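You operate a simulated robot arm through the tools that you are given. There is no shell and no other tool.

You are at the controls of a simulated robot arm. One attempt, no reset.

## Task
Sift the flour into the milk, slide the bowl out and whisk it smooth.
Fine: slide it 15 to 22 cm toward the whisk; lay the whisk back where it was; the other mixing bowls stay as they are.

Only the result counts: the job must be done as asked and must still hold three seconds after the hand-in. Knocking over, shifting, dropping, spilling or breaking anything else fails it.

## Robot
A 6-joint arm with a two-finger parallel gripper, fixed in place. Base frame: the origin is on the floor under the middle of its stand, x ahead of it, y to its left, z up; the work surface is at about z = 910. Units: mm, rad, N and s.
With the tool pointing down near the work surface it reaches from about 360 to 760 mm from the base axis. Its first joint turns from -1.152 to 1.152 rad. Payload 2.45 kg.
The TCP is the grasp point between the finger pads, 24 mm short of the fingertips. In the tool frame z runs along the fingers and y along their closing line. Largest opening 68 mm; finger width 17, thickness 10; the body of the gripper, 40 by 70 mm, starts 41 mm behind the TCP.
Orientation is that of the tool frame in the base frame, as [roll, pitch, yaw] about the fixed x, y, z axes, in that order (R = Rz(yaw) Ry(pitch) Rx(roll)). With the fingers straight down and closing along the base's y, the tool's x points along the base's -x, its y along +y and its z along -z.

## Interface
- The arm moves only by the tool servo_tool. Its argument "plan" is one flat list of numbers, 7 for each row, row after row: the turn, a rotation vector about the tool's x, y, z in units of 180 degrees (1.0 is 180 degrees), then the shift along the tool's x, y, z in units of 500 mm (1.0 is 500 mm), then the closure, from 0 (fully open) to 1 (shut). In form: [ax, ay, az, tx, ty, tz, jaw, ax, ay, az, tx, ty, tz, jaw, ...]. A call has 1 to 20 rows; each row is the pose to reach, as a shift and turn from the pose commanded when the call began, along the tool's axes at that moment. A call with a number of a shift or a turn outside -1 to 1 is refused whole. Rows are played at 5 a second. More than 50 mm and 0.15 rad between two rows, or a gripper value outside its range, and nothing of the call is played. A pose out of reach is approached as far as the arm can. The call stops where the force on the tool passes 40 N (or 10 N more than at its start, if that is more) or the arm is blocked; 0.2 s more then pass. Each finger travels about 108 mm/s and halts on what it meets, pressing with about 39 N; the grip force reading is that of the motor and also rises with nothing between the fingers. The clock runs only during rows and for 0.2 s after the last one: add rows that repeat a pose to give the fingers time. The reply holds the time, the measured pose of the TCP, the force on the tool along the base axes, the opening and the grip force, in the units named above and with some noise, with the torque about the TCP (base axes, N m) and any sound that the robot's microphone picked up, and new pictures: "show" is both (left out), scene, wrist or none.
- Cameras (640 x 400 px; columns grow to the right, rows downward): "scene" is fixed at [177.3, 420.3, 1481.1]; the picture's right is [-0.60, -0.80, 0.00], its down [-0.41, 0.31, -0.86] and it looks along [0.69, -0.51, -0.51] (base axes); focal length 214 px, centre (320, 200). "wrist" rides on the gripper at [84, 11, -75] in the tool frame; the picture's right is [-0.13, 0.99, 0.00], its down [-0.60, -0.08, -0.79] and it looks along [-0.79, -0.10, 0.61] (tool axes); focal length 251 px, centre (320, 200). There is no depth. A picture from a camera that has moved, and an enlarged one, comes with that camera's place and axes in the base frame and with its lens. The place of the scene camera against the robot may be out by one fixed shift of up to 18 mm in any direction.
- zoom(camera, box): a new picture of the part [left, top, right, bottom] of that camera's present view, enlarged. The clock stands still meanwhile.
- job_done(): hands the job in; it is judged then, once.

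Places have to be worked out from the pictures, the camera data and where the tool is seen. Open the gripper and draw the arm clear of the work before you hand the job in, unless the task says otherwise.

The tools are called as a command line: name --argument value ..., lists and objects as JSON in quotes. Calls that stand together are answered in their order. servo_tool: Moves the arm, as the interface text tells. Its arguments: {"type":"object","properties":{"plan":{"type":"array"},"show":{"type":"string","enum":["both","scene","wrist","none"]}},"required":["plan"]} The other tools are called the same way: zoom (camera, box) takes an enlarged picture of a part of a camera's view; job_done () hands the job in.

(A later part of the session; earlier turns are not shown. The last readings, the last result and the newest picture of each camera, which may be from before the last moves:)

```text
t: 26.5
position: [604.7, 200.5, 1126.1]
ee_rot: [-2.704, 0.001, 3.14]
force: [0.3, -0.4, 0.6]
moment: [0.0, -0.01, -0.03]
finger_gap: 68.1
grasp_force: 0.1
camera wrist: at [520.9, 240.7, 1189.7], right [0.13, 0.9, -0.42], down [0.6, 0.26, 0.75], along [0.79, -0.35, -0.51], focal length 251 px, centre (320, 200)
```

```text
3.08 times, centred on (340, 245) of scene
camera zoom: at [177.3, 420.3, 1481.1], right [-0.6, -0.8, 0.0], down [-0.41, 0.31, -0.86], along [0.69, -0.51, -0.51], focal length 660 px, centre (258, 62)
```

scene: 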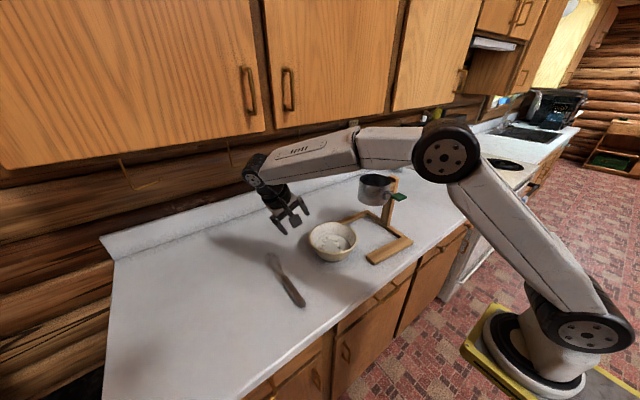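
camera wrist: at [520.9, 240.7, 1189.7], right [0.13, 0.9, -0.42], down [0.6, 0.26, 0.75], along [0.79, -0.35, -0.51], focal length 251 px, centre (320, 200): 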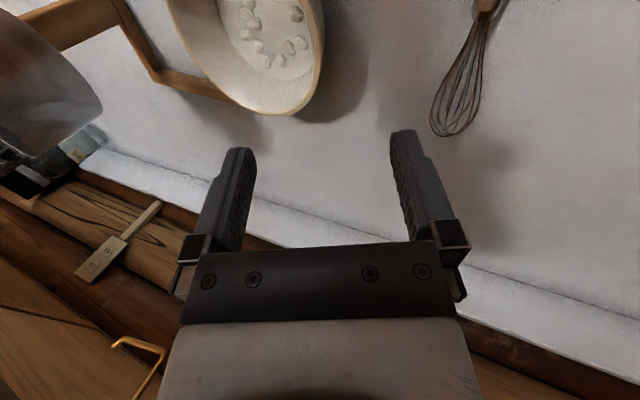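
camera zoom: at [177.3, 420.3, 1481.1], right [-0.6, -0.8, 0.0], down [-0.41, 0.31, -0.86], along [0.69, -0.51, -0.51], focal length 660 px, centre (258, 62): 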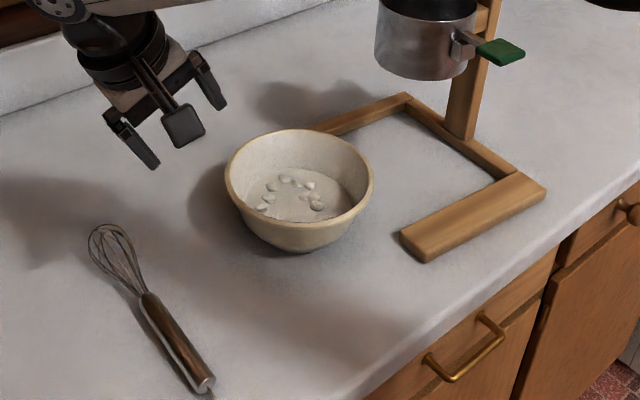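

The bowl now stands ≈ (606,55), about 182 mm from its start. Next I straighten the tool above the whisk and then test how far the wrist can yaw, since a half turn is needed to point the whisk downward.

servo_tool --plan '[-0.035, 0, 0, 0.02, 0.011, -0.035, 0, -0.07, 0, 0, 0.04, 0.022, -0.07, 0, -0.105, 0, 0, 0.06, 0.033, -0.105, 0, -0.1389, 0, 0, 0.08, 0.045, -0.14, 0, -0.1389, 0, 0, 0.08, 0.045, -0.14, 0]' --show "wrist"

zoom --camera "wrist" --box '[230, 0, 430, 170]'

```text
t: 27.7
position: [566.7, 248.0, 1183.4]
ee_rot: [-3.141, 0.002, 3.14]
force: [0.3, 0.7, 0.1]
moment: [0.02, 0.01, 0.01]
finger_gap: 68.1
grasp_force: 0.1
camera wrist: at [481.6, 259.3, 1256.9], right [0.13, 0.99, 0.0], down [0.6, -0.08, 0.79], along [0.79, -0.1, -0.61], focal length 251 px, centre (320, 200)
```

wrist: 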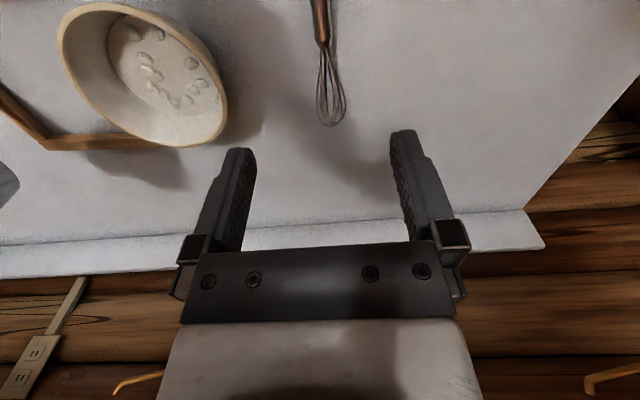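

```text
2.35 times, centred on (330, 85) of wrist
camera zoom: at [481.6, 259.3, 1256.9], right [0.13, 0.99, 0.0], down [0.6, -0.08, 0.79], along [0.79, -0.1, -0.61], focal length 592 px, centre (296, 471)
```

zoom: 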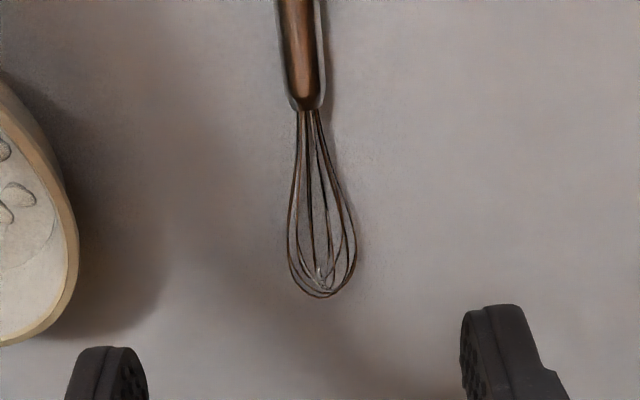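

The whisk lies along x at y≈249: handle from x≈493 to 611, balloon tip ≈ 725. I'll now test a large wrist yaw here in free space.

servo_tool --plan '[0, 0, 0.045, 0, 0, 0, 0, 0, 0, 0.09, 0, 0, 0, 0, 0, 0, 0.135, 0, 0, 0, 0, 0, 0, 0.18, 0, 0, 0, 0, 0, 0, 0.225, 0, 0, 0, 0, 0, 0, 0.27, 0, 0, 0, 0, 0, 0, 0.315, 0, 0, 0, 0, 0, 0, 0.36, 0, 0, 0, 0, 0, 0, 0.405, 0, 0, 0, 0, 0, 0, 0.45, 0, 0, 0, 0, 0, 0, 0.495, 0, 0, 0, 0, 0, 0, 0.54, 0, 0, 0, 0, 0, 0, 0.585, 0, 0, 0, 0, 0, 0, 0.63, 0, 0, 0, 0, 0, 0, 0.675, 0, 0, 0, 0, 0, 0, 0.72, 0, 0, 0, 0, 0, 0, 0.765, 0, 0, 0, 0, 0, 0, 0.81, 0, 0, 0, 0, 0, 0, 0.855, 0, 0, 0, 0, 0, 0, 0.9, 0, 0, 0, 0]' --show "both"

```text
t: 31.9
position: [593.4, 146.2, 1164.8]
ee_rot: [-3.088, -0.01, 0.386]
force: [-0.2, -0.4, 0.1]
moment: [0.04, -0.01, -0.03]
finger_gap: 67.8
grasp_force: 0.1
out of reach, approached as far as the arm can: row 18, 19, 20
camera wrist: at [676.6, 162.8, 1241.4], right [0.25, -0.97, -0.05], down [-0.58, -0.2, 0.79], along [-0.77, -0.17, -0.61], focal length 251 px, centre (320, 200)
```

scene: 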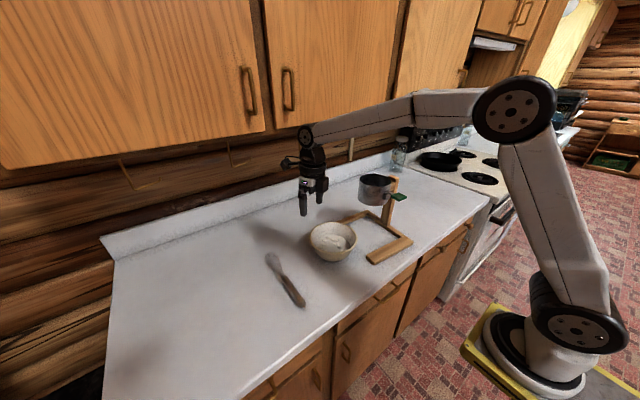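
wrist: 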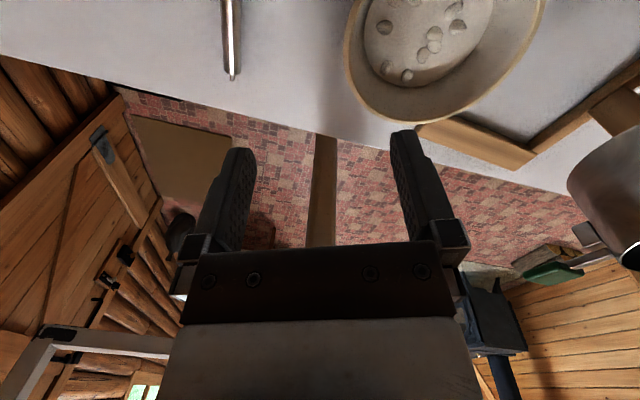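

The wrist roll hit its limit in this direction at about 158° and pulled the position off. The opposite direction should have room at the whisk's place, so I'll unwind first and see where the commanded pose lands.

servo_tool --plan '[0, 0, -0.045, 0, 0, 0, 0, 0, 0, -0.09, 0, 0, 0, 0, 0, 0, -0.135, 0, 0, 0, 0, 0, 0, -0.18, 0, 0, 0, 0, 0, 0, -0.225, 0, 0, 0, 0, 0, 0, -0.225, 0, 0, 0, 0]' --show "none"

```text
t: 33.3
position: [593.7, 145.5, 1168.1]
ee_rot: [-3.11, -0.041, 1.096]
force: [-0.2, 0.1, -1.1]
moment: [0.03, 0.02, 0.03]
finger_gap: 68.1
grasp_force: 0.1
```

The commanded pose is the reached one. I'll keep unwinding to the default yaw while moving back above the whisk.

servo_tool --plan '[0, 0, -0.0434, 0.0093, -0.0121, -0.0016, 0, 0, 0, -0.0868, 0.0186, -0.0242, -0.0032, 0, 0, 0, -0.1302, 0.0279, -0.0362, -0.0048, 0, 0, 0, -0.1736, 0.0372, -0.0483, -0.0064, 0, 0, 0, -0.217, 0.0465, -0.0604, -0.008, 0, 0, 0, -0.2604, 0.0558, -0.0725, -0.0096, 0, 0, 0, -0.3038, 0.0651, -0.0846, -0.0112, 0, 0, 0, -0.3472, 0.0744, -0.0966, -0.0128, 0, 0, 0, -0.3906, 0.0838, -0.1087, -0.0144, 0, 0, 0, -0.434, 0.0931, -0.1208, -0.016, 0, 0, 0, -0.4774, 0.1024, -0.1329, -0.0176, 0, 0, 0, -0.5208, 0.1117, -0.145, -0.0192, 0, 0, 0, -0.5642, 0.121, -0.157, -0.0208, 0, 0, 0, -0.6076, 0.1303, -0.1691, -0.0224, 0, 0, 0, -0.651, 0.1396, -0.1812, -0.024, 0, 0, 0, -0.651, 0.1396, -0.1812, -0.024, 0]' --show "wrist"

```text
t: 36.7
position: [545.2, 246.4, 1185.5]
ee_rot: [3.091, -0.01, 3.14]
force: [0.1, -0.3, -0.2]
moment: [0.01, -0.01, -0.03]
finger_gap: 68.1
grasp_force: 0.0
camera wrist: at [461.9, 253.9, 1261.6], right [0.13, 0.99, 0.05], down [0.61, -0.12, 0.78], along [0.78, -0.07, -0.62], focal length 251 px, centre (320, 200)
```

wrist: 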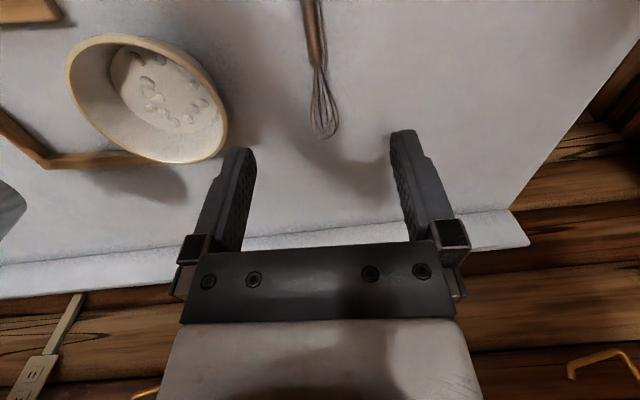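

Back at the default yaw above the whisk, with a residual tilt of 0.05 rad. I'll straighten the tool and take a clean look at the whisk before flipping.

servo_tool --plan '[0.0161, -0.0032, 0, 0, 0, 0, 0, 0.0161, -0.0032, 0, 0, 0, 0, 0]' --show "wrist"

zoom --camera "wrist" --box '[230, 0, 430, 170]'

zoom --camera "wrist" --box '[50, 10, 250, 180]'

```text
t: 37.3
position: [544.0, 248.1, 1185.3]
ee_rot: [3.141, 0.003, 3.142]
force: [0.0, 0.5, 0.7]
moment: [-0.02, 0.04, -0.02]
finger_gap: 68.1
grasp_force: 0.0
camera wrist: at [460.9, 257.9, 1260.7], right [0.13, 0.99, 0.0], down [0.6, -0.08, 0.79], along [0.79, -0.1, -0.61], focal length 251 px, centre (320, 200)
```

wrist: 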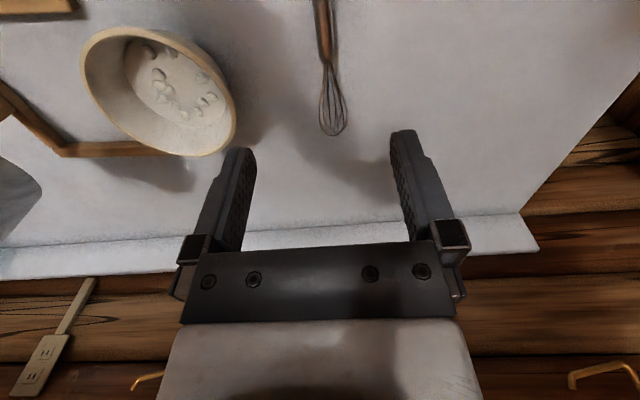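

```text
2.35 times, centred on (330, 85) of wrist
camera zoom: at [460.9, 257.9, 1260.7], right [0.13, 0.99, 0.0], down [0.6, -0.08, 0.79], along [0.79, -0.1, -0.61], focal length 592 px, centre (296, 471)
```

zoom: 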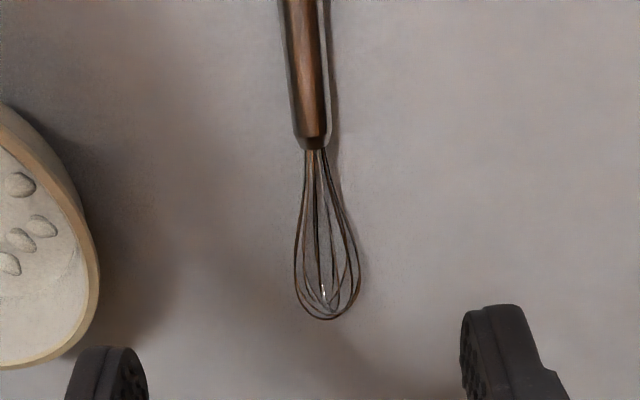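

```text
2.35 times, centred on (150, 95) of wrist
camera zoom: at [460.9, 257.9, 1260.7], right [0.13, 0.99, 0.0], down [0.6, -0.08, 0.79], along [0.79, -0.1, -0.61], focal length 592 px, centre (720, 447)
```

zoom: 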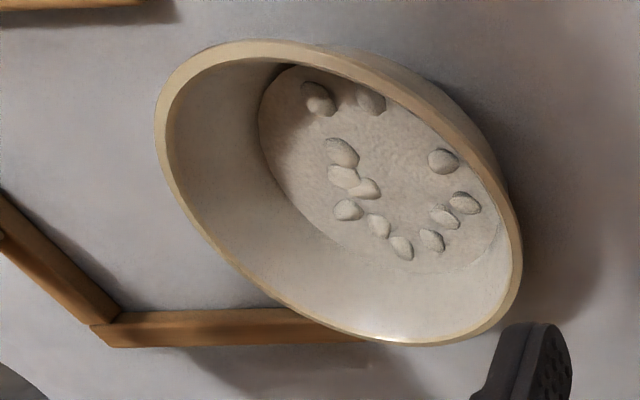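

I count 12 lumps in the bowl. I'll check that the whisk hasn't shifted by taking the identical scene zoom as at the start.

zoom --camera "scene" --box '[240, 230, 340, 320]'

```text
4.44 times, centred on (290, 275) of scene
camera zoom: at [177.3, 420.3, 1481.1], right [-0.6, -0.8, 0.0], down [-0.41, 0.31, -0.86], along [0.69, -0.51, -0.51], focal length 953 px, centre (453, -133)
```

zoom: 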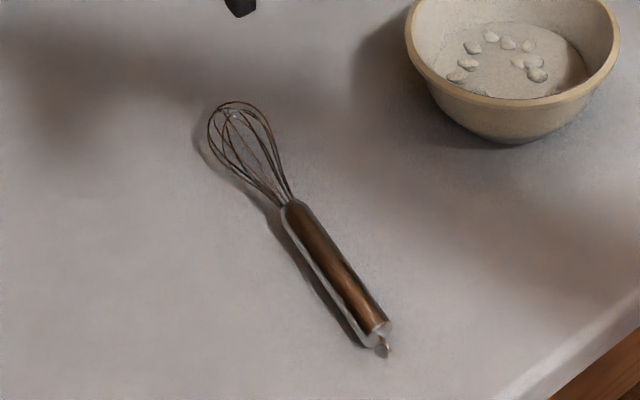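

The whisk is unmoved. The bowl rim fits a centre of ≈ (605,52), a slide of about 180 mm. I'll flip the wrist the other way (yaw increasing) so the tool's x points along the balloon.

servo_tool --plan '[0, 0, -0.0475, 0, 0, 0, 0, 0, 0, -0.095, 0, 0, 0, 0, 0, 0, -0.1425, 0, 0, 0, 0, 0, 0, -0.19, 0, 0, 0, 0, 0, 0, -0.2375, 0, 0, 0, 0, 0, 0, -0.285, 0, 0, 0, 0, 0, 0, -0.3325, 0, 0, 0, 0, 0, 0, -0.38, 0, 0, 0, 0, 0, 0, -0.4275, 0, 0, 0, 0, 0, 0, -0.475, 0, 0, 0, 0, 0, 0, -0.5225, 0, 0, 0, 0, 0, 0, -0.57, 0, 0, 0, 0, 0, 0, -0.6175, 0, 0, 0, 0, 0, 0, -0.665, 0, 0, 0, 0, 0, 0, -0.7125, 0, 0, 0, 0, 0, 0, -0.76, 0, 0, 0, 0, 0, 0, -0.8075, 0, 0, 0, 0, 0, 0, -0.855, 0, 0, 0, 0, 0, 0, -0.9025, 0, 0, 0, 0, 0, 0, -0.95, 0, 0, 0, 0]' --show "none"

servo_tool --plan '[0, 0, -0.045, 0, 0, 0, 0, 0, 0, -0.045, 0, 0, 0, 0]' --show "both"

```text
t: 41.5
position: [545.6, 247.4, 1185.6]
ee_rot: [3.141, 0.001, -0.156]
force: [0.4, 0.2, 0.0]
moment: [-0.01, 0.0, -0.02]
finger_gap: 67.8
grasp_force: 0.1
```

```text
t: 42.1
position: [544.2, 246.8, 1186.2]
ee_rot: [-3.141, -0.002, -0.015]
force: [-0.1, 0.6, 0.1]
moment: [0.02, -0.03, 0.0]
finger_gap: 67.9
grasp_force: 0.0
camera wrist: at [628.6, 234.8, 1260.6], right [-0.14, -0.99, 0.0], down [-0.6, 0.09, 0.79], along [-0.78, 0.12, -0.61], focal length 251 px, centre (320, 200)
```

scene: 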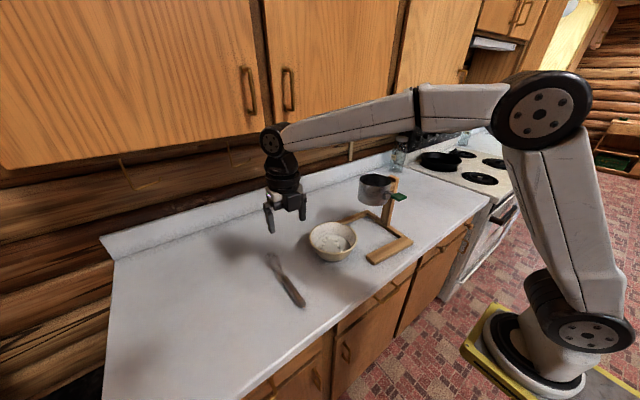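
wrist: 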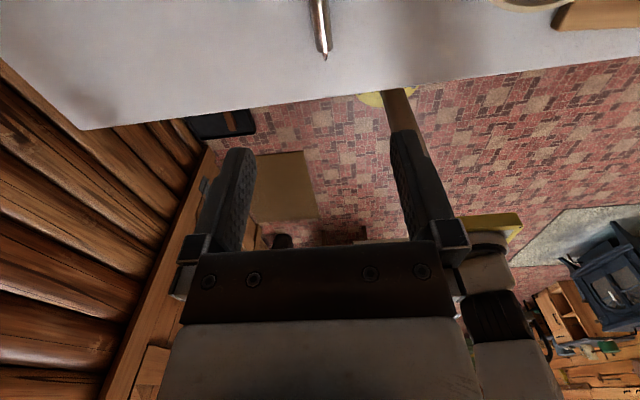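

The flip worked: yaw is -0.015 with the position held. I'll zoom in on the handle to align.

zoom --camera "wrist" --box '[270, 0, 370, 65]'

```text
6.15 times, centred on (320, 32) of wrist
camera zoom: at [628.6, 234.8, 1260.6], right [-0.14, -0.99, 0.0], down [-0.6, 0.09, 0.79], along [-0.78, 0.12, -0.61], focal length 1547 px, centre (320, 1231)
```

zoom: 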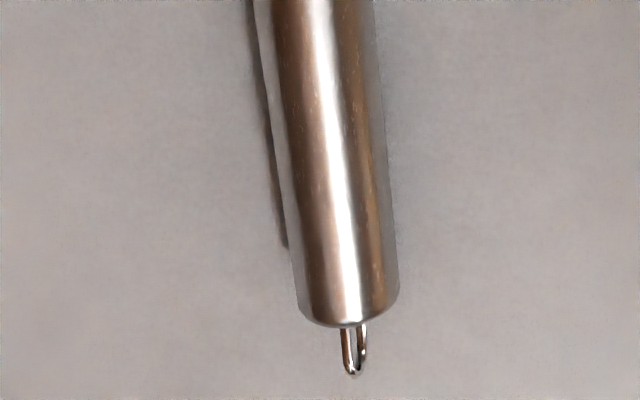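

The handle axis passes about (545,247.5), heading about -0.035 rad, with a diameter of about 21 mm. I'll descend to z≈990 with that small yaw correction and re-check the centring.

servo_tool --plan '[0, 0, 0.0064, 0, -0.001, 0.08, 0, 0, 0, 0.0064, 0, -0.002, 0.16, 0, 0, 0, 0.0064, 0, -0.002, 0.24, 0, 0, 0, 0.0064, 0, -0.002, 0.32, 0, 0, 0, 0.0064, 0, -0.002, 0.392, 0, 0, 0, 0.0064, 0, -0.002, 0.392, 0]' --show "both"

zoom --camera "wrist" --box '[220, 0, 420, 150]'

```text
t: 43.5
position: [545.3, 249.8, 987.7]
ee_rot: [-3.14, -0.002, -0.036]
force: [0.0, -0.2, -0.1]
moment: [-0.01, 0.03, -0.01]
finger_gap: 68.0
grasp_force: 0.1
camera wrist: at [629.1, 233.8, 1062.1], right [-0.17, -0.99, 0.0], down [-0.6, 0.1, 0.79], along [-0.78, 0.13, -0.61], focal length 251 px, centre (320, 200)
```

scene: 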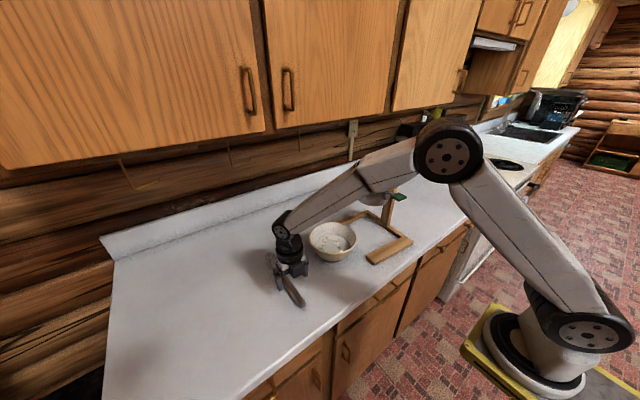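
wrist: 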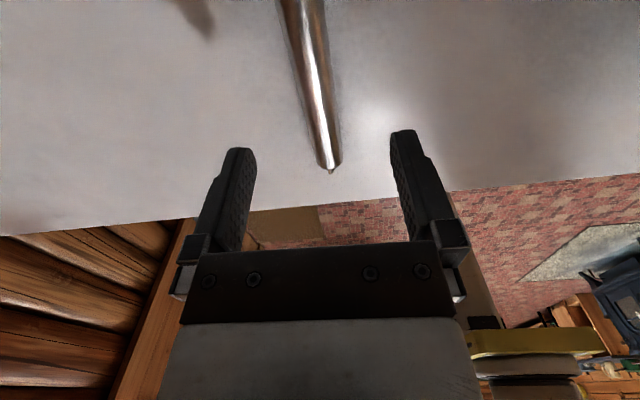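

```text
2.67 times, centred on (320, 75) of wrist
camera zoom: at [629.1, 233.8, 1062.1], right [-0.17, -0.99, 0.0], down [-0.6, 0.1, 0.79], along [-0.78, 0.13, -0.61], focal length 670 px, centre (320, 533)
```

zoom: 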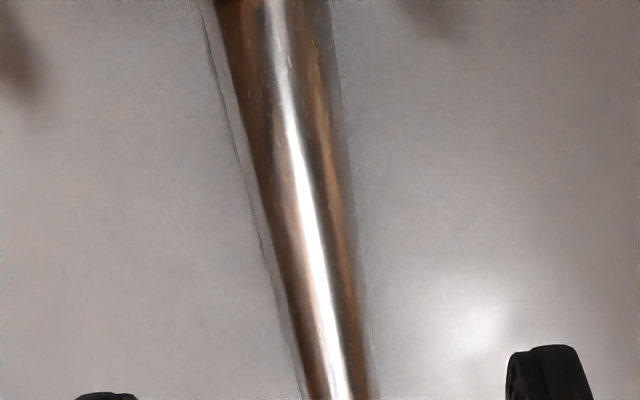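

The handle is centred to within about 1 mm in the tool frame. I'll descend to TCP z≈937, with fingertips just above the counter, without closing yet and check the force.

servo_tool --plan '[0, 0, 0, 0, 0, 0.04, 0, 0, 0, 0, 0, 0, 0.08, 0, 0, 0, 0, 0, 0, 0.1, 0, 0, 0, 0, 0, 0, 0.1, 0]' --show "both"

zoom --camera "scene" --box '[240, 210, 340, 320]'

```text
t: 44.5
position: [545.6, 250.6, 936.7]
ee_rot: [-3.14, -0.002, -0.034]
force: [0.0, 1.3, -0.5]
moment: [-0.02, -0.02, -0.01]
finger_gap: 67.9
grasp_force: 0.1
camera wrist: at [629.0, 235.4, 1011.6], right [-0.17, -0.99, 0.0], down [-0.6, 0.1, 0.79], along [-0.78, 0.13, -0.61], focal length 251 px, centre (320, 200)
```

scene: 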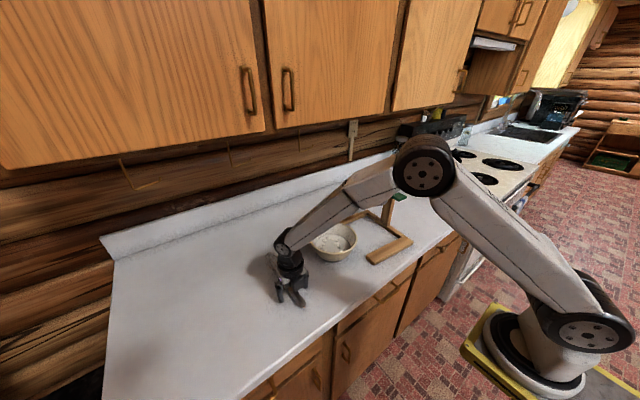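
wrist: 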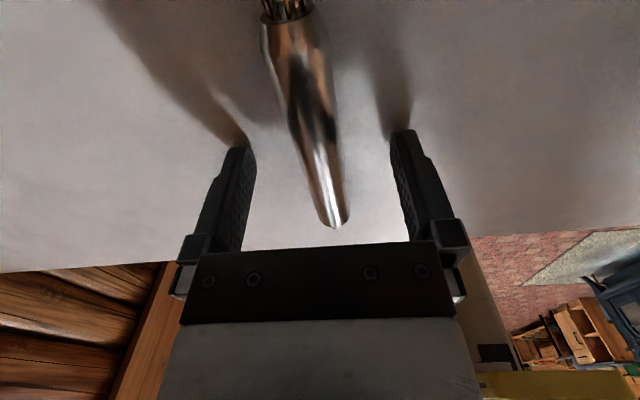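

```text
3.64 times, centred on (290, 265) of scene
camera zoom: at [177.3, 420.3, 1481.1], right [-0.6, -0.8, 0.0], down [-0.41, 0.31, -0.86], along [0.69, -0.51, -0.51], focal length 780 px, centre (429, -36)
```

zoom: 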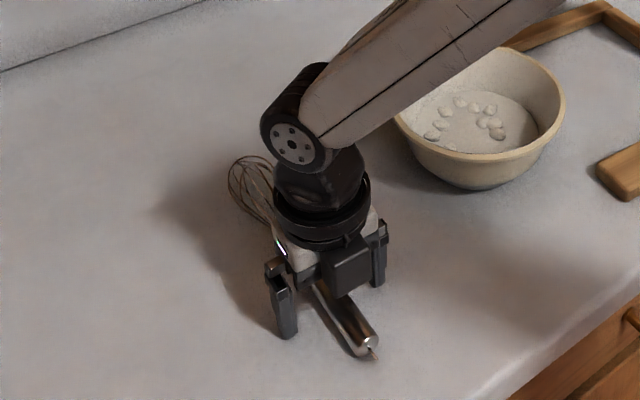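

Close-up, the handle looks slightly rotated against the tool, by about 0.05 rad. I'll zoom in to measure it precisely before gripping.

zoom --camera "wrist" --box '[200, 0, 440, 240]'

```text
1.67 times, centred on (320, 120) of wrist
camera zoom: at [629.0, 235.4, 1011.6], right [-0.17, -0.99, 0.0], down [-0.6, 0.1, 0.79], along [-0.78, 0.13, -0.61], focal length 419 px, centre (320, 333)
```

zoom: 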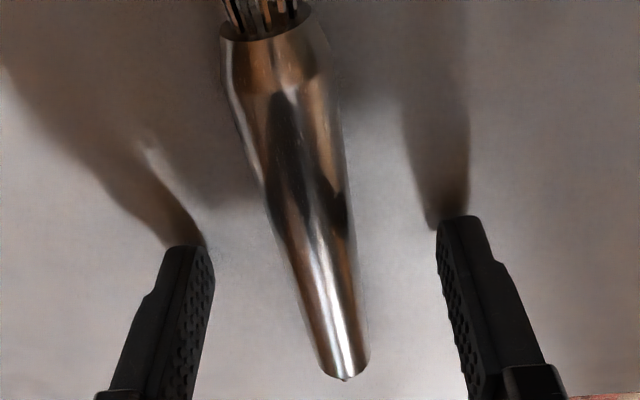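

The handle is off by 0.042 rad in the tool frame, so its heading is ≈ +0.008. I'll correct the yaw and centre by 1.3 mm before closing.

servo_tool --plan '[0, 0, -0.013, 0, 0.0024, 0, 0, 0, 0, -0.013, 0, 0.0024, 0, 0]' --show "none"

zoom --camera "wrist" --box '[200, 0, 440, 240]'

```text
t: 45.1
position: [546.8, 248.6, 938.5]
ee_rot: [3.14, 0.0, 0.003]
force: [0.5, -0.3, -0.3]
moment: [-0.01, 0.0, 0.01]
finger_gap: 68.0
grasp_force: 0.0
```

```text
1.67 times, centred on (320, 120) of wrist
camera zoom: at [629.7, 236.9, 1012.1], right [-0.13, -0.99, 0.0], down [-0.6, 0.08, 0.79], along [-0.79, 0.1, -0.61], focal length 419 px, centre (320, 333)
```

zoom: 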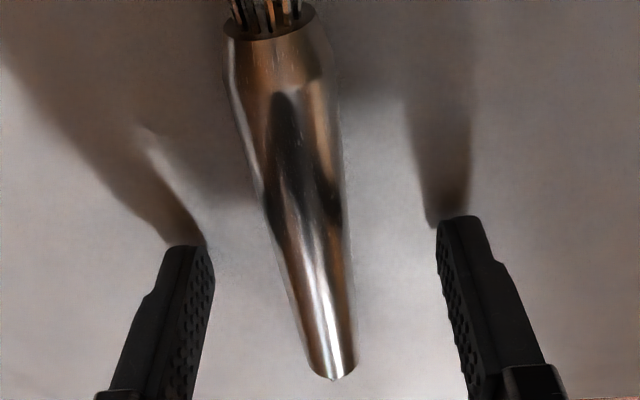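

The handle is now aligned and centred to within 1 mm. I'll close on it.

servo_tool --plan '[0, 0, 0, 0, 0, 0, 0.4, 0, 0, 0, 0, 0, 0, 0.8, 0, 0, 0, 0, 0, 0, 1, 0, 0, 0, 0, 0, 0, 1]' --show "both"

zoom --camera "wrist" --box '[200, 0, 440, 240]'

zoom --camera "scene" --box '[240, 230, 340, 320]'

```text
t: 46.1
position: [545.4, 249.0, 939.0]
ee_rot: [-3.141, -0.002, 0.004]
force: [-0.4, -0.3, 0.8]
moment: [-0.02, 0.02, 0.04]
finger_gap: 15.7
grasp_force: 35.3
camera wrist: at [629.8, 236.9, 1012.3], right [-0.13, -0.99, 0.0], down [-0.6, 0.08, 0.79], along [-0.79, 0.1, -0.61], focal length 251 px, centre (320, 200)
```

scene: 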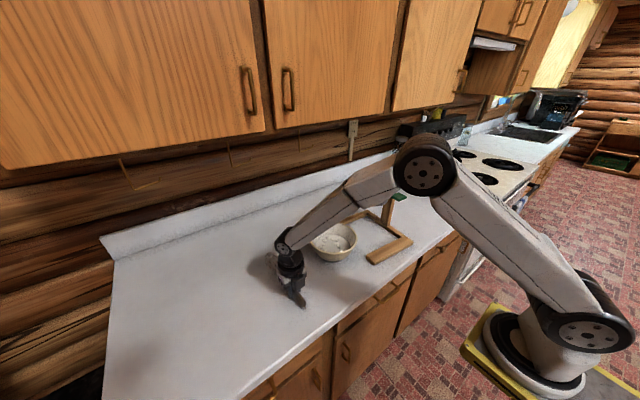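
wrist: 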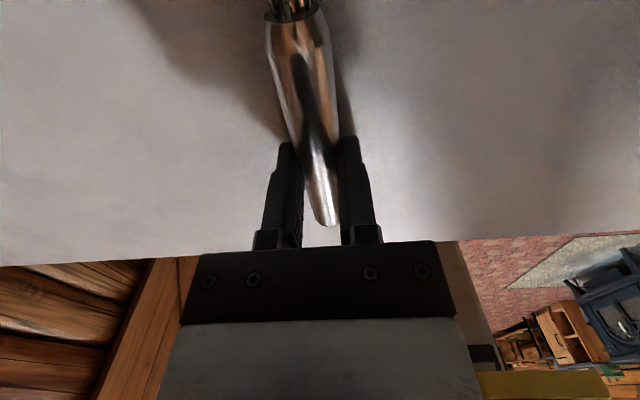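

```text
1.67 times, centred on (320, 120) of wrist
camera zoom: at [629.8, 236.9, 1012.3], right [-0.13, -0.99, 0.0], down [-0.6, 0.08, 0.79], along [-0.79, 0.1, -0.61], focal length 419 px, centre (320, 333)
```

zoom: 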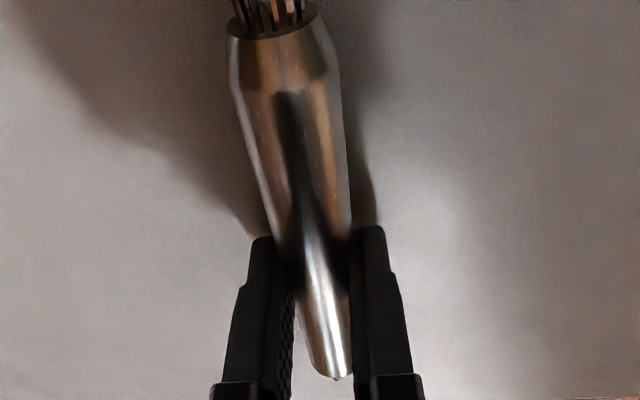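

```text
4.44 times, centred on (290, 275) of scene
camera zoom: at [177.3, 420.3, 1481.2], right [-0.6, -0.8, 0.0], down [-0.41, 0.31, -0.86], along [0.69, -0.51, -0.51], focal length 953 px, centre (453, -133)
```

zoom: 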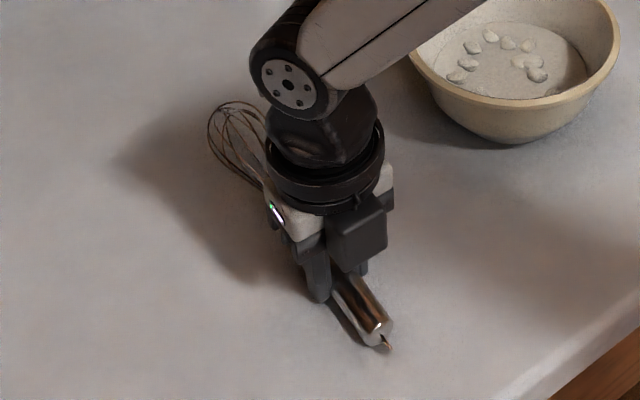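

Gripped at a 15.7 mm gap with the handle still in line. I'll lift gently by 60 mm and check that the whisk is held firmly.

servo_tool --plan '[0, 0, 0, 0, 0, -0.01, 1, 0, 0, 0, 0, 0, -0.03, 1, 0, 0, 0, 0, 0, -0.06, 1, 0, 0, 0, 0, 0, -0.09, 1, 0, 0, 0, 0, 0, -0.12, 1, 0, 0, 0, 0, 0, -0.12, 1]' --show "both"

zoom --camera "wrist" --box '[200, 0, 440, 240]'

zoom --camera "scene" --box '[240, 210, 340, 320]'

```text
t: 47.5
position: [545.7, 247.5, 998.9]
ee_rot: [3.141, 0.0, 0.003]
force: [0.8, -0.2, -0.3]
moment: [0.02, -0.03, -0.01]
finger_gap: 0.1
grasp_force: 23.7
camera wrist: at [628.9, 236.6, 1073.4], right [-0.13, -0.99, 0.0], down [-0.6, 0.08, 0.79], along [-0.79, 0.1, -0.61], focal length 251 px, centre (320, 200)
```

scene: 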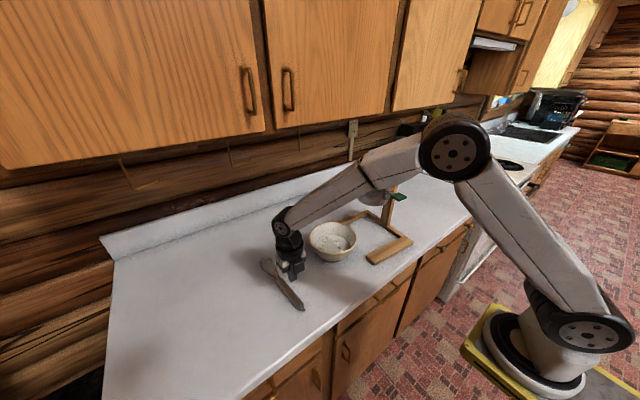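
wrist: 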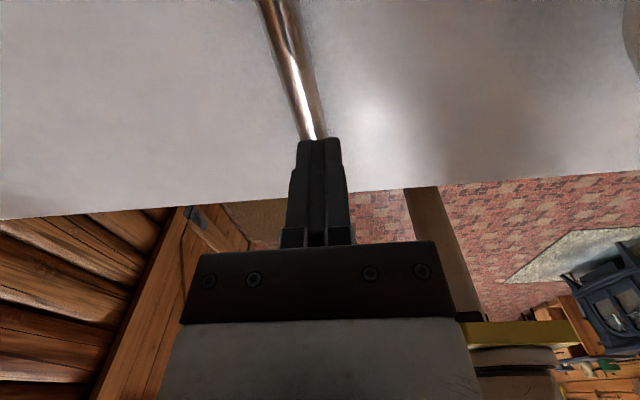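

```text
1.67 times, centred on (320, 120) of wrist
camera zoom: at [628.9, 236.6, 1073.4], right [-0.13, -0.99, 0.0], down [-0.6, 0.08, 0.79], along [-0.79, 0.1, -0.61], focal length 419 px, centre (320, 333)
```

zoom: 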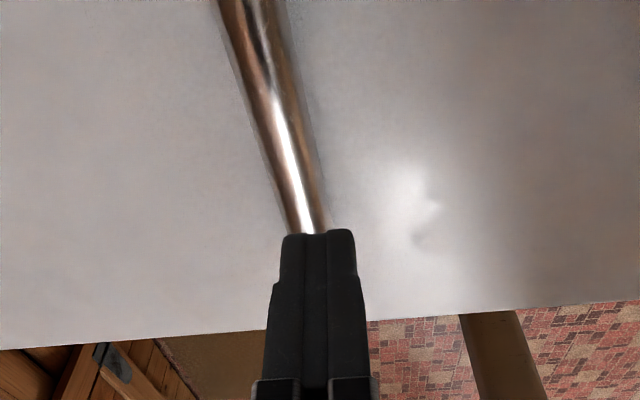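

```text
3.64 times, centred on (290, 265) of scene
camera zoom: at [177.3, 420.3, 1481.1], right [-0.6, -0.8, 0.0], down [-0.41, 0.31, -0.86], along [0.69, -0.51, -0.51], focal length 780 px, centre (429, -36)
```

zoom: 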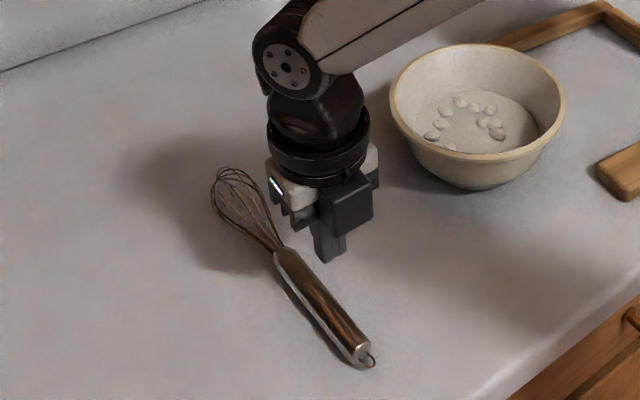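

The grip slipped off the top of the handle; the whisk stayed on the counter. I'll check whether it moved, using the same zoom as at the start.

zoom --camera "scene" --box '[240, 230, 340, 320]'

```text
4.44 times, centred on (290, 275) of scene
camera zoom: at [177.3, 420.3, 1481.1], right [-0.6, -0.8, 0.0], down [-0.41, 0.31, -0.86], along [0.69, -0.51, -0.51], focal length 953 px, centre (453, -133)
```

zoom: 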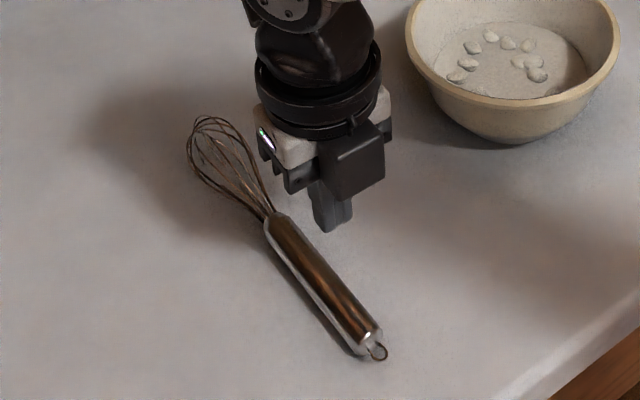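

The whisk slid and turned by roughly 0.1 rad (tip moved ~+20 mm in y), so I'll restore it to the original spot at the end using the initial reference. The fingertips were evidently too high, so I'll probe the true counter height beside the whisk with the closed fingers.

servo_tool --plan '[0, 0, 0, 0, 0.05, 0, 1, 0, 0, 0, 0, 0.1, 0, 1, 0, 0, 0, 0, 0.1, 0.06, 1, 0, 0, 0, 0, 0.1, 0.108, 1, 0, 0, 0, 0, 0.1, 0.112, 1, 0, 0, 0, 0, 0.1, 0.116, 1, 0, 0, 0, 0, 0.1, 0.12, 1, 0, 0, 0, 0, 0.1, 0.124, 1, 0, 0, 0, 0, 0.1, 0.128, 1, 0, 0, 0, 0, 0.1, 0.132, 1, 0, 0, 0, 0, 0.1, 0.136, 1, 0, 0, 0, 0, 0.1, 0.14, 1, 0, 0, 0, 0, 0.1, 0.144, 1, 0, 0, 0, 0, 0.1, 0.148, 1]' --show "scene"

```text
t: 50.1
position: [545.0, 197.7, 933.1]
ee_rot: [3.139, 0.001, 0.003]
force: [-6.8, -2.6, 10.5]
moment: [-0.09, 0.1, -0.04]
finger_gap: 0.0
grasp_force: 23.1
stopped in row 12: the force on the tool passed its limit at 45 N (the readings are from after the stop); the commanded pose is now the measured one
```

scene: 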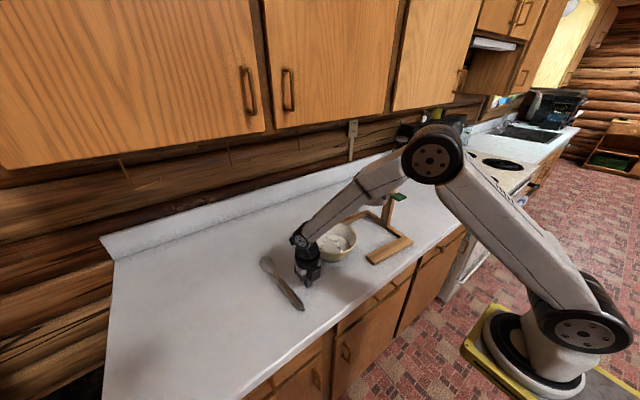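

Contact puts the counter at ≈909.5 (TCP 933.5 when touching), so I can safely go about 3.5 mm lower than before for the grip. I'll raise up, open, and re-locate the whisk.

servo_tool --plan '[0, 0, 0, 0, 0, -0.06, 1, 0, 0, 0, 0, 0, -0.114, 1, 0, 0, 0, 0, -0.05, -0.114, 0.5, 0, 0, 0, 0, -0.104, -0.114, 0, 0, 0, 0, 0, -0.104, -0.114, 0]' --show "wrist"

zoom --camera "wrist" --box '[200, 0, 440, 200]'

```text
t: 51.3
position: [545.7, 250.6, 991.1]
ee_rot: [-3.14, 0.0, 0.004]
force: [-0.2, 0.7, -1.2]
moment: [0.01, -0.01, 0.0]
finger_gap: 67.9
grasp_force: 0.1
camera wrist: at [629.7, 239.0, 1065.0], right [-0.13, -0.99, 0.0], down [-0.6, 0.08, 0.79], along [-0.79, 0.1, -0.61], focal length 251 px, centre (320, 200)
```

wrist: 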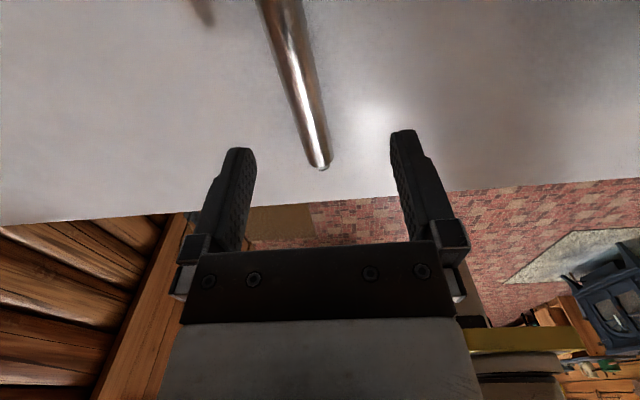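

```text
2.00 times, centred on (320, 100) of wrist
camera zoom: at [629.7, 239.0, 1065.0], right [-0.13, -0.99, 0.0], down [-0.6, 0.08, 0.79], along [-0.79, 0.1, -0.61], focal length 503 px, centre (320, 400)
```

zoom: 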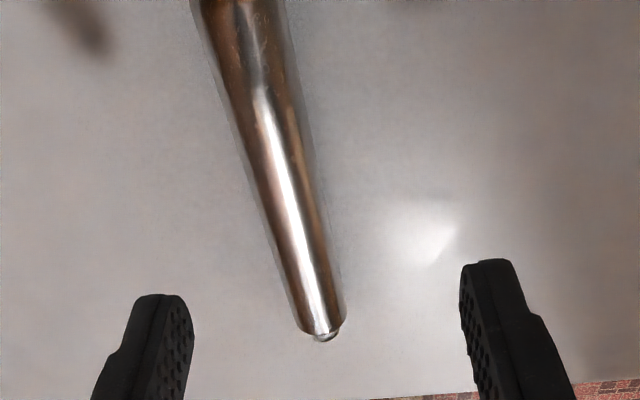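

The whisk's handle is now about 9 mm in +y from the tool centre, heading ≈ +0.06 rad. I'll shift, rotate and descend to z≈948 for a close measurement.

servo_tool --plan '[0, 0, -0.019, 0, -0.018, 0, 0, 0, 0, -0.019, 0, -0.018, 0.042, 0, 0, 0, -0.019, 0, -0.018, 0.084, 0, 0, 0, -0.019, 0, -0.018, 0.084, 0]' --show "none"

zoom --camera "wrist" --box '[200, 0, 440, 240]'

```text
t: 52.3
position: [544.9, 258.6, 948.6]
ee_rot: [3.141, -0.003, 0.063]
force: [0.4, -1.1, -0.9]
moment: [-0.01, -0.03, 0.0]
finger_gap: 68.0
grasp_force: 0.0
```

```text
1.67 times, centred on (320, 120) of wrist
camera zoom: at [630.6, 251.8, 1022.1], right [-0.07, -1.0, 0.0], down [-0.61, 0.04, 0.79], along [-0.79, 0.05, -0.61], focal length 419 px, centre (320, 333)
```

zoom: 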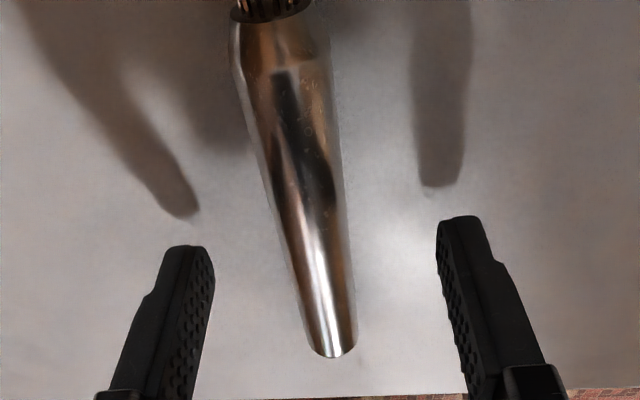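

Aligned (about 1 mm off, which I'll correct). I'll now descend to TCP ≈934.4, just above the counter, and close, watching the gap for the full handle diameter.

servo_tool --plan '[0, 0, 0, 0, -0.0024, 0.012, 0, 0, 0, 0, 0, -0.0024, 0.022, 0, 0, 0, 0, 0, -0.0024, 0.0274, 0, 0, 0, 0, 0, -0.0024, 0.0274, 0, 0, 0, 0, 0, -0.0024, 0.0274, 0.4, 0, 0, 0, 0, -0.0024, 0.0274, 0.6, 0, 0, 0, 0, -0.0024, 0.0274, 1, 0, 0, 0, 0, -0.0024, 0.0274, 1]' --show "both"

zoom --camera "scene" --box '[240, 230, 340, 320]'

zoom --camera "wrist" --box '[200, 0, 440, 240]'

```text
t: 54.1
position: [545.5, 258.9, 936.3]
ee_rot: [-3.14, 0.0, 0.063]
force: [0.1, 0.2, 0.3]
moment: [0.01, -0.04, 0.02]
finger_gap: 13.6
grasp_force: 33.1
camera wrist: at [630.3, 252.7, 1009.2], right [-0.07, -1.0, 0.0], down [-0.61, 0.04, 0.79], along [-0.79, 0.05, -0.61], focal length 251 px, centre (320, 200)
```

scene: 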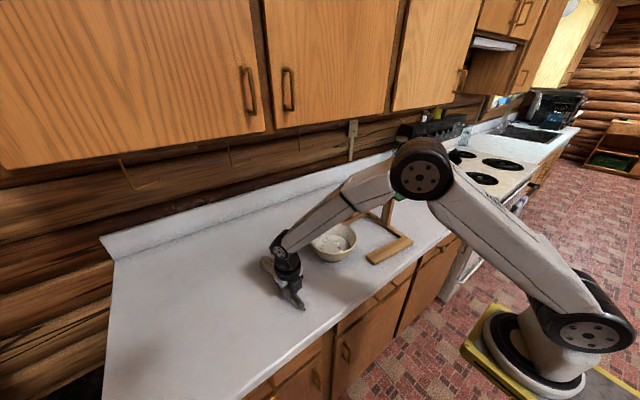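
wrist: 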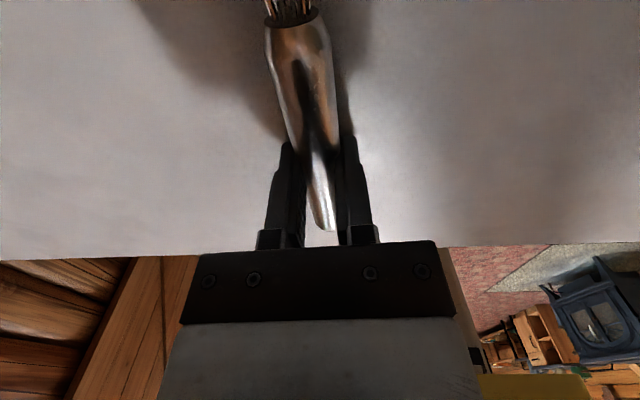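

```text
4.44 times, centred on (290, 275) of scene
camera zoom: at [177.3, 420.3, 1481.1], right [-0.6, -0.8, 0.0], down [-0.41, 0.31, -0.86], along [0.69, -0.51, -0.51], focal length 953 px, centre (453, -133)
```

zoom: 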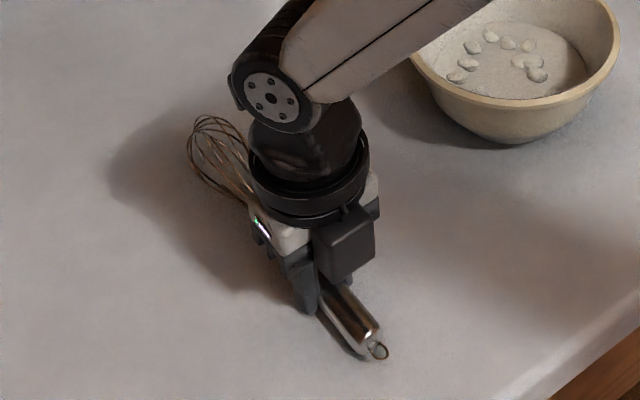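

```text
1.67 times, centred on (320, 120) of wrist
camera zoom: at [630.3, 252.7, 1009.2], right [-0.07, -1.0, 0.0], down [-0.61, 0.04, 0.79], along [-0.79, 0.05, -0.61], focal length 419 px, centre (320, 333)
```

zoom: 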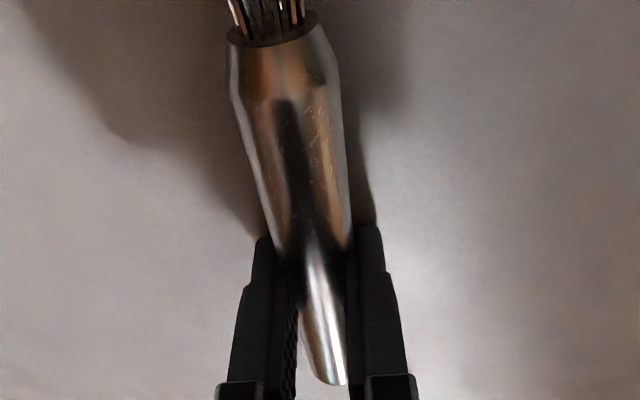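

The gap reads 13.6 mm, smaller than expected. I'll lift just 3 mm and read the gap to see whether it holds or slips.

servo_tool --plan '[0, 0, 0, 0, 0, -0.003, 1, 0, 0, 0, 0, 0, -0.006, 1, 0, 0, 0, 0, 0, -0.006, 1]' --show "none"

```text
t: 54.9
position: [544.7, 259.0, 938.4]
ee_rot: [-3.141, 0.003, 0.064]
force: [-0.3, -0.4, -1.2]
moment: [-0.03, 0.06, 0.01]
finger_gap: 13.4
grasp_force: 33.1
```

The gap is stable at 13.4 mm, with about 1 N of weight showing. I'll lift another 12 mm and check again with pictures.

servo_tool --plan '[0, 0, 0, 0, 0, -0.006, 1, 0, 0, 0, 0, 0, -0.012, 1, 0, 0, 0, 0, 0, -0.018, 1, 0, 0, 0, 0, 0, -0.024, 1, 0, 0, 0, 0, 0, -0.024, 1]' --show "both"

zoom --camera "scene" --box '[240, 230, 340, 320]'

zoom --camera "wrist" --box '[200, 0, 440, 240]'

```text
t: 56.1
position: [543.6, 259.0, 951.4]
ee_rot: [3.14, 0.0, 0.062]
force: [0.5, -0.7, -0.7]
moment: [-0.01, 0.03, 0.01]
finger_gap: 13.6
grasp_force: 33.8
camera wrist: at [629.5, 253.6, 1024.8], right [-0.07, -1.0, 0.0], down [-0.61, 0.04, 0.79], along [-0.79, 0.05, -0.61], focal length 251 px, centre (320, 200)
```

scene: 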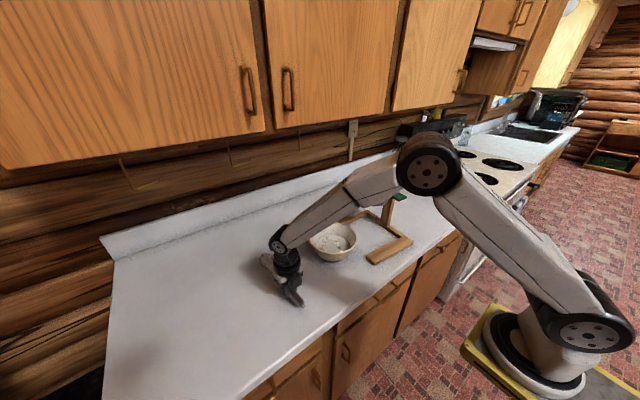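
wrist: 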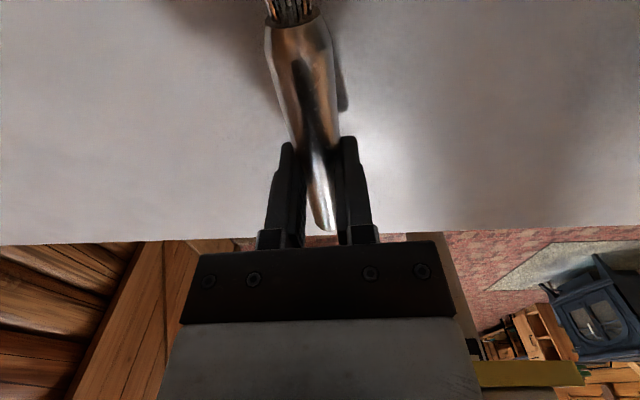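

```text
4.44 times, centred on (290, 275) of scene
camera zoom: at [177.3, 420.3, 1481.1], right [-0.6, -0.8, 0.0], down [-0.41, 0.31, -0.86], along [0.69, -0.51, -0.51], focal length 953 px, centre (453, -133)
```

zoom: 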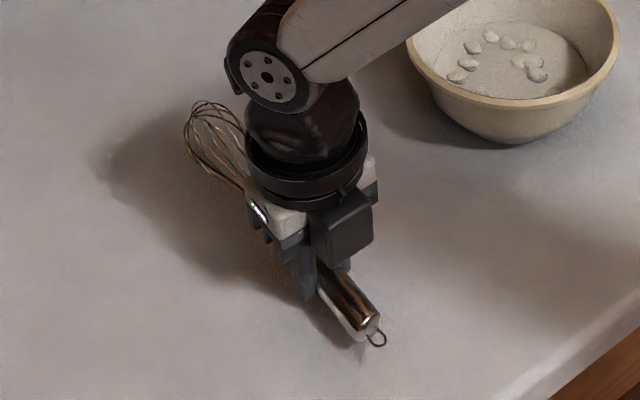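

```text
1.67 times, centred on (320, 120) of wrist
camera zoom: at [629.5, 253.6, 1024.8], right [-0.07, -1.0, 0.0], down [-0.61, 0.04, 0.79], along [-0.79, 0.05, -0.61], focal length 419 px, centre (320, 333)
```

zoom: 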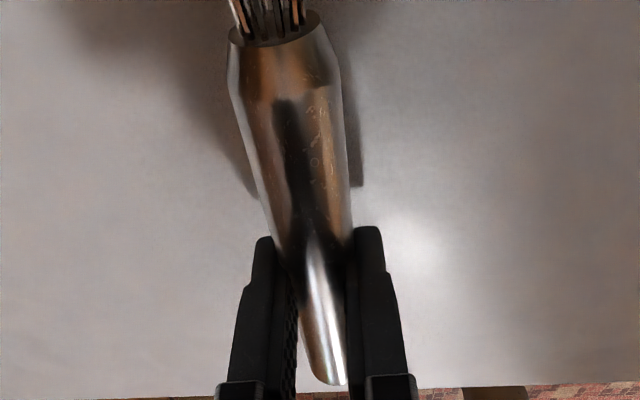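

The whisk is lifted and stable in the grip. I'll raise it to about z 1150, clear of everything, before turning the wrist back.

servo_tool --plan '[0, 0, 0, 0, 0, -0.04, 1, 0, 0, 0, 0, 0, -0.1, 1, 0, 0, 0, 0, 0, -0.17, 1, 0, 0, 0, 0, 0, -0.24, 1, 0, 0, 0, 0, 0, -0.31, 1, 0, 0, 0, 0, 0, -0.37, 1, 0, 0, 0, 0, 0, -0.4, 1, 0, 0, 0, 0, 0, -0.4, 1]' --show "both"

zoom --camera "scene" --box '[230, 160, 350, 260]'

```text
t: 57.9
position: [541.1, 259.7, 1149.0]
ee_rot: [3.141, 0.001, 0.062]
force: [-0.2, -0.5, 0.4]
moment: [0.0, 0.01, 0.03]
finger_gap: 13.6
grasp_force: 33.7
camera wrist: at [627.3, 253.6, 1223.3], right [-0.07, -1.0, 0.0], down [-0.61, 0.04, 0.79], along [-0.79, 0.05, -0.61], focal length 251 px, centre (320, 200)
```

scene: 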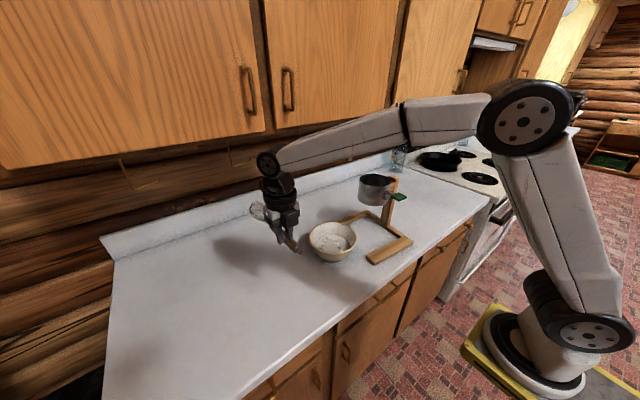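
wrist: 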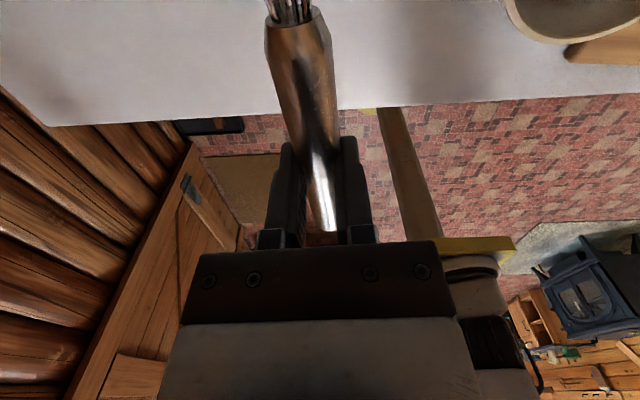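

```text
4.00 times, centred on (290, 210) of scene
camera zoom: at [177.3, 420.3, 1481.1], right [-0.6, -0.8, 0.0], down [-0.41, 0.31, -0.86], along [0.69, -0.51, -0.51], focal length 858 px, centre (440, 160)
```

zoom: 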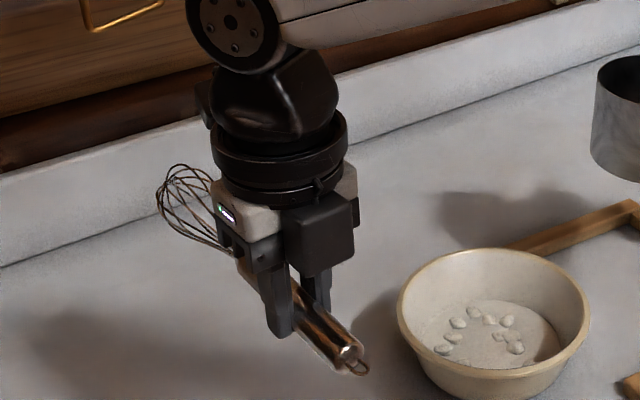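

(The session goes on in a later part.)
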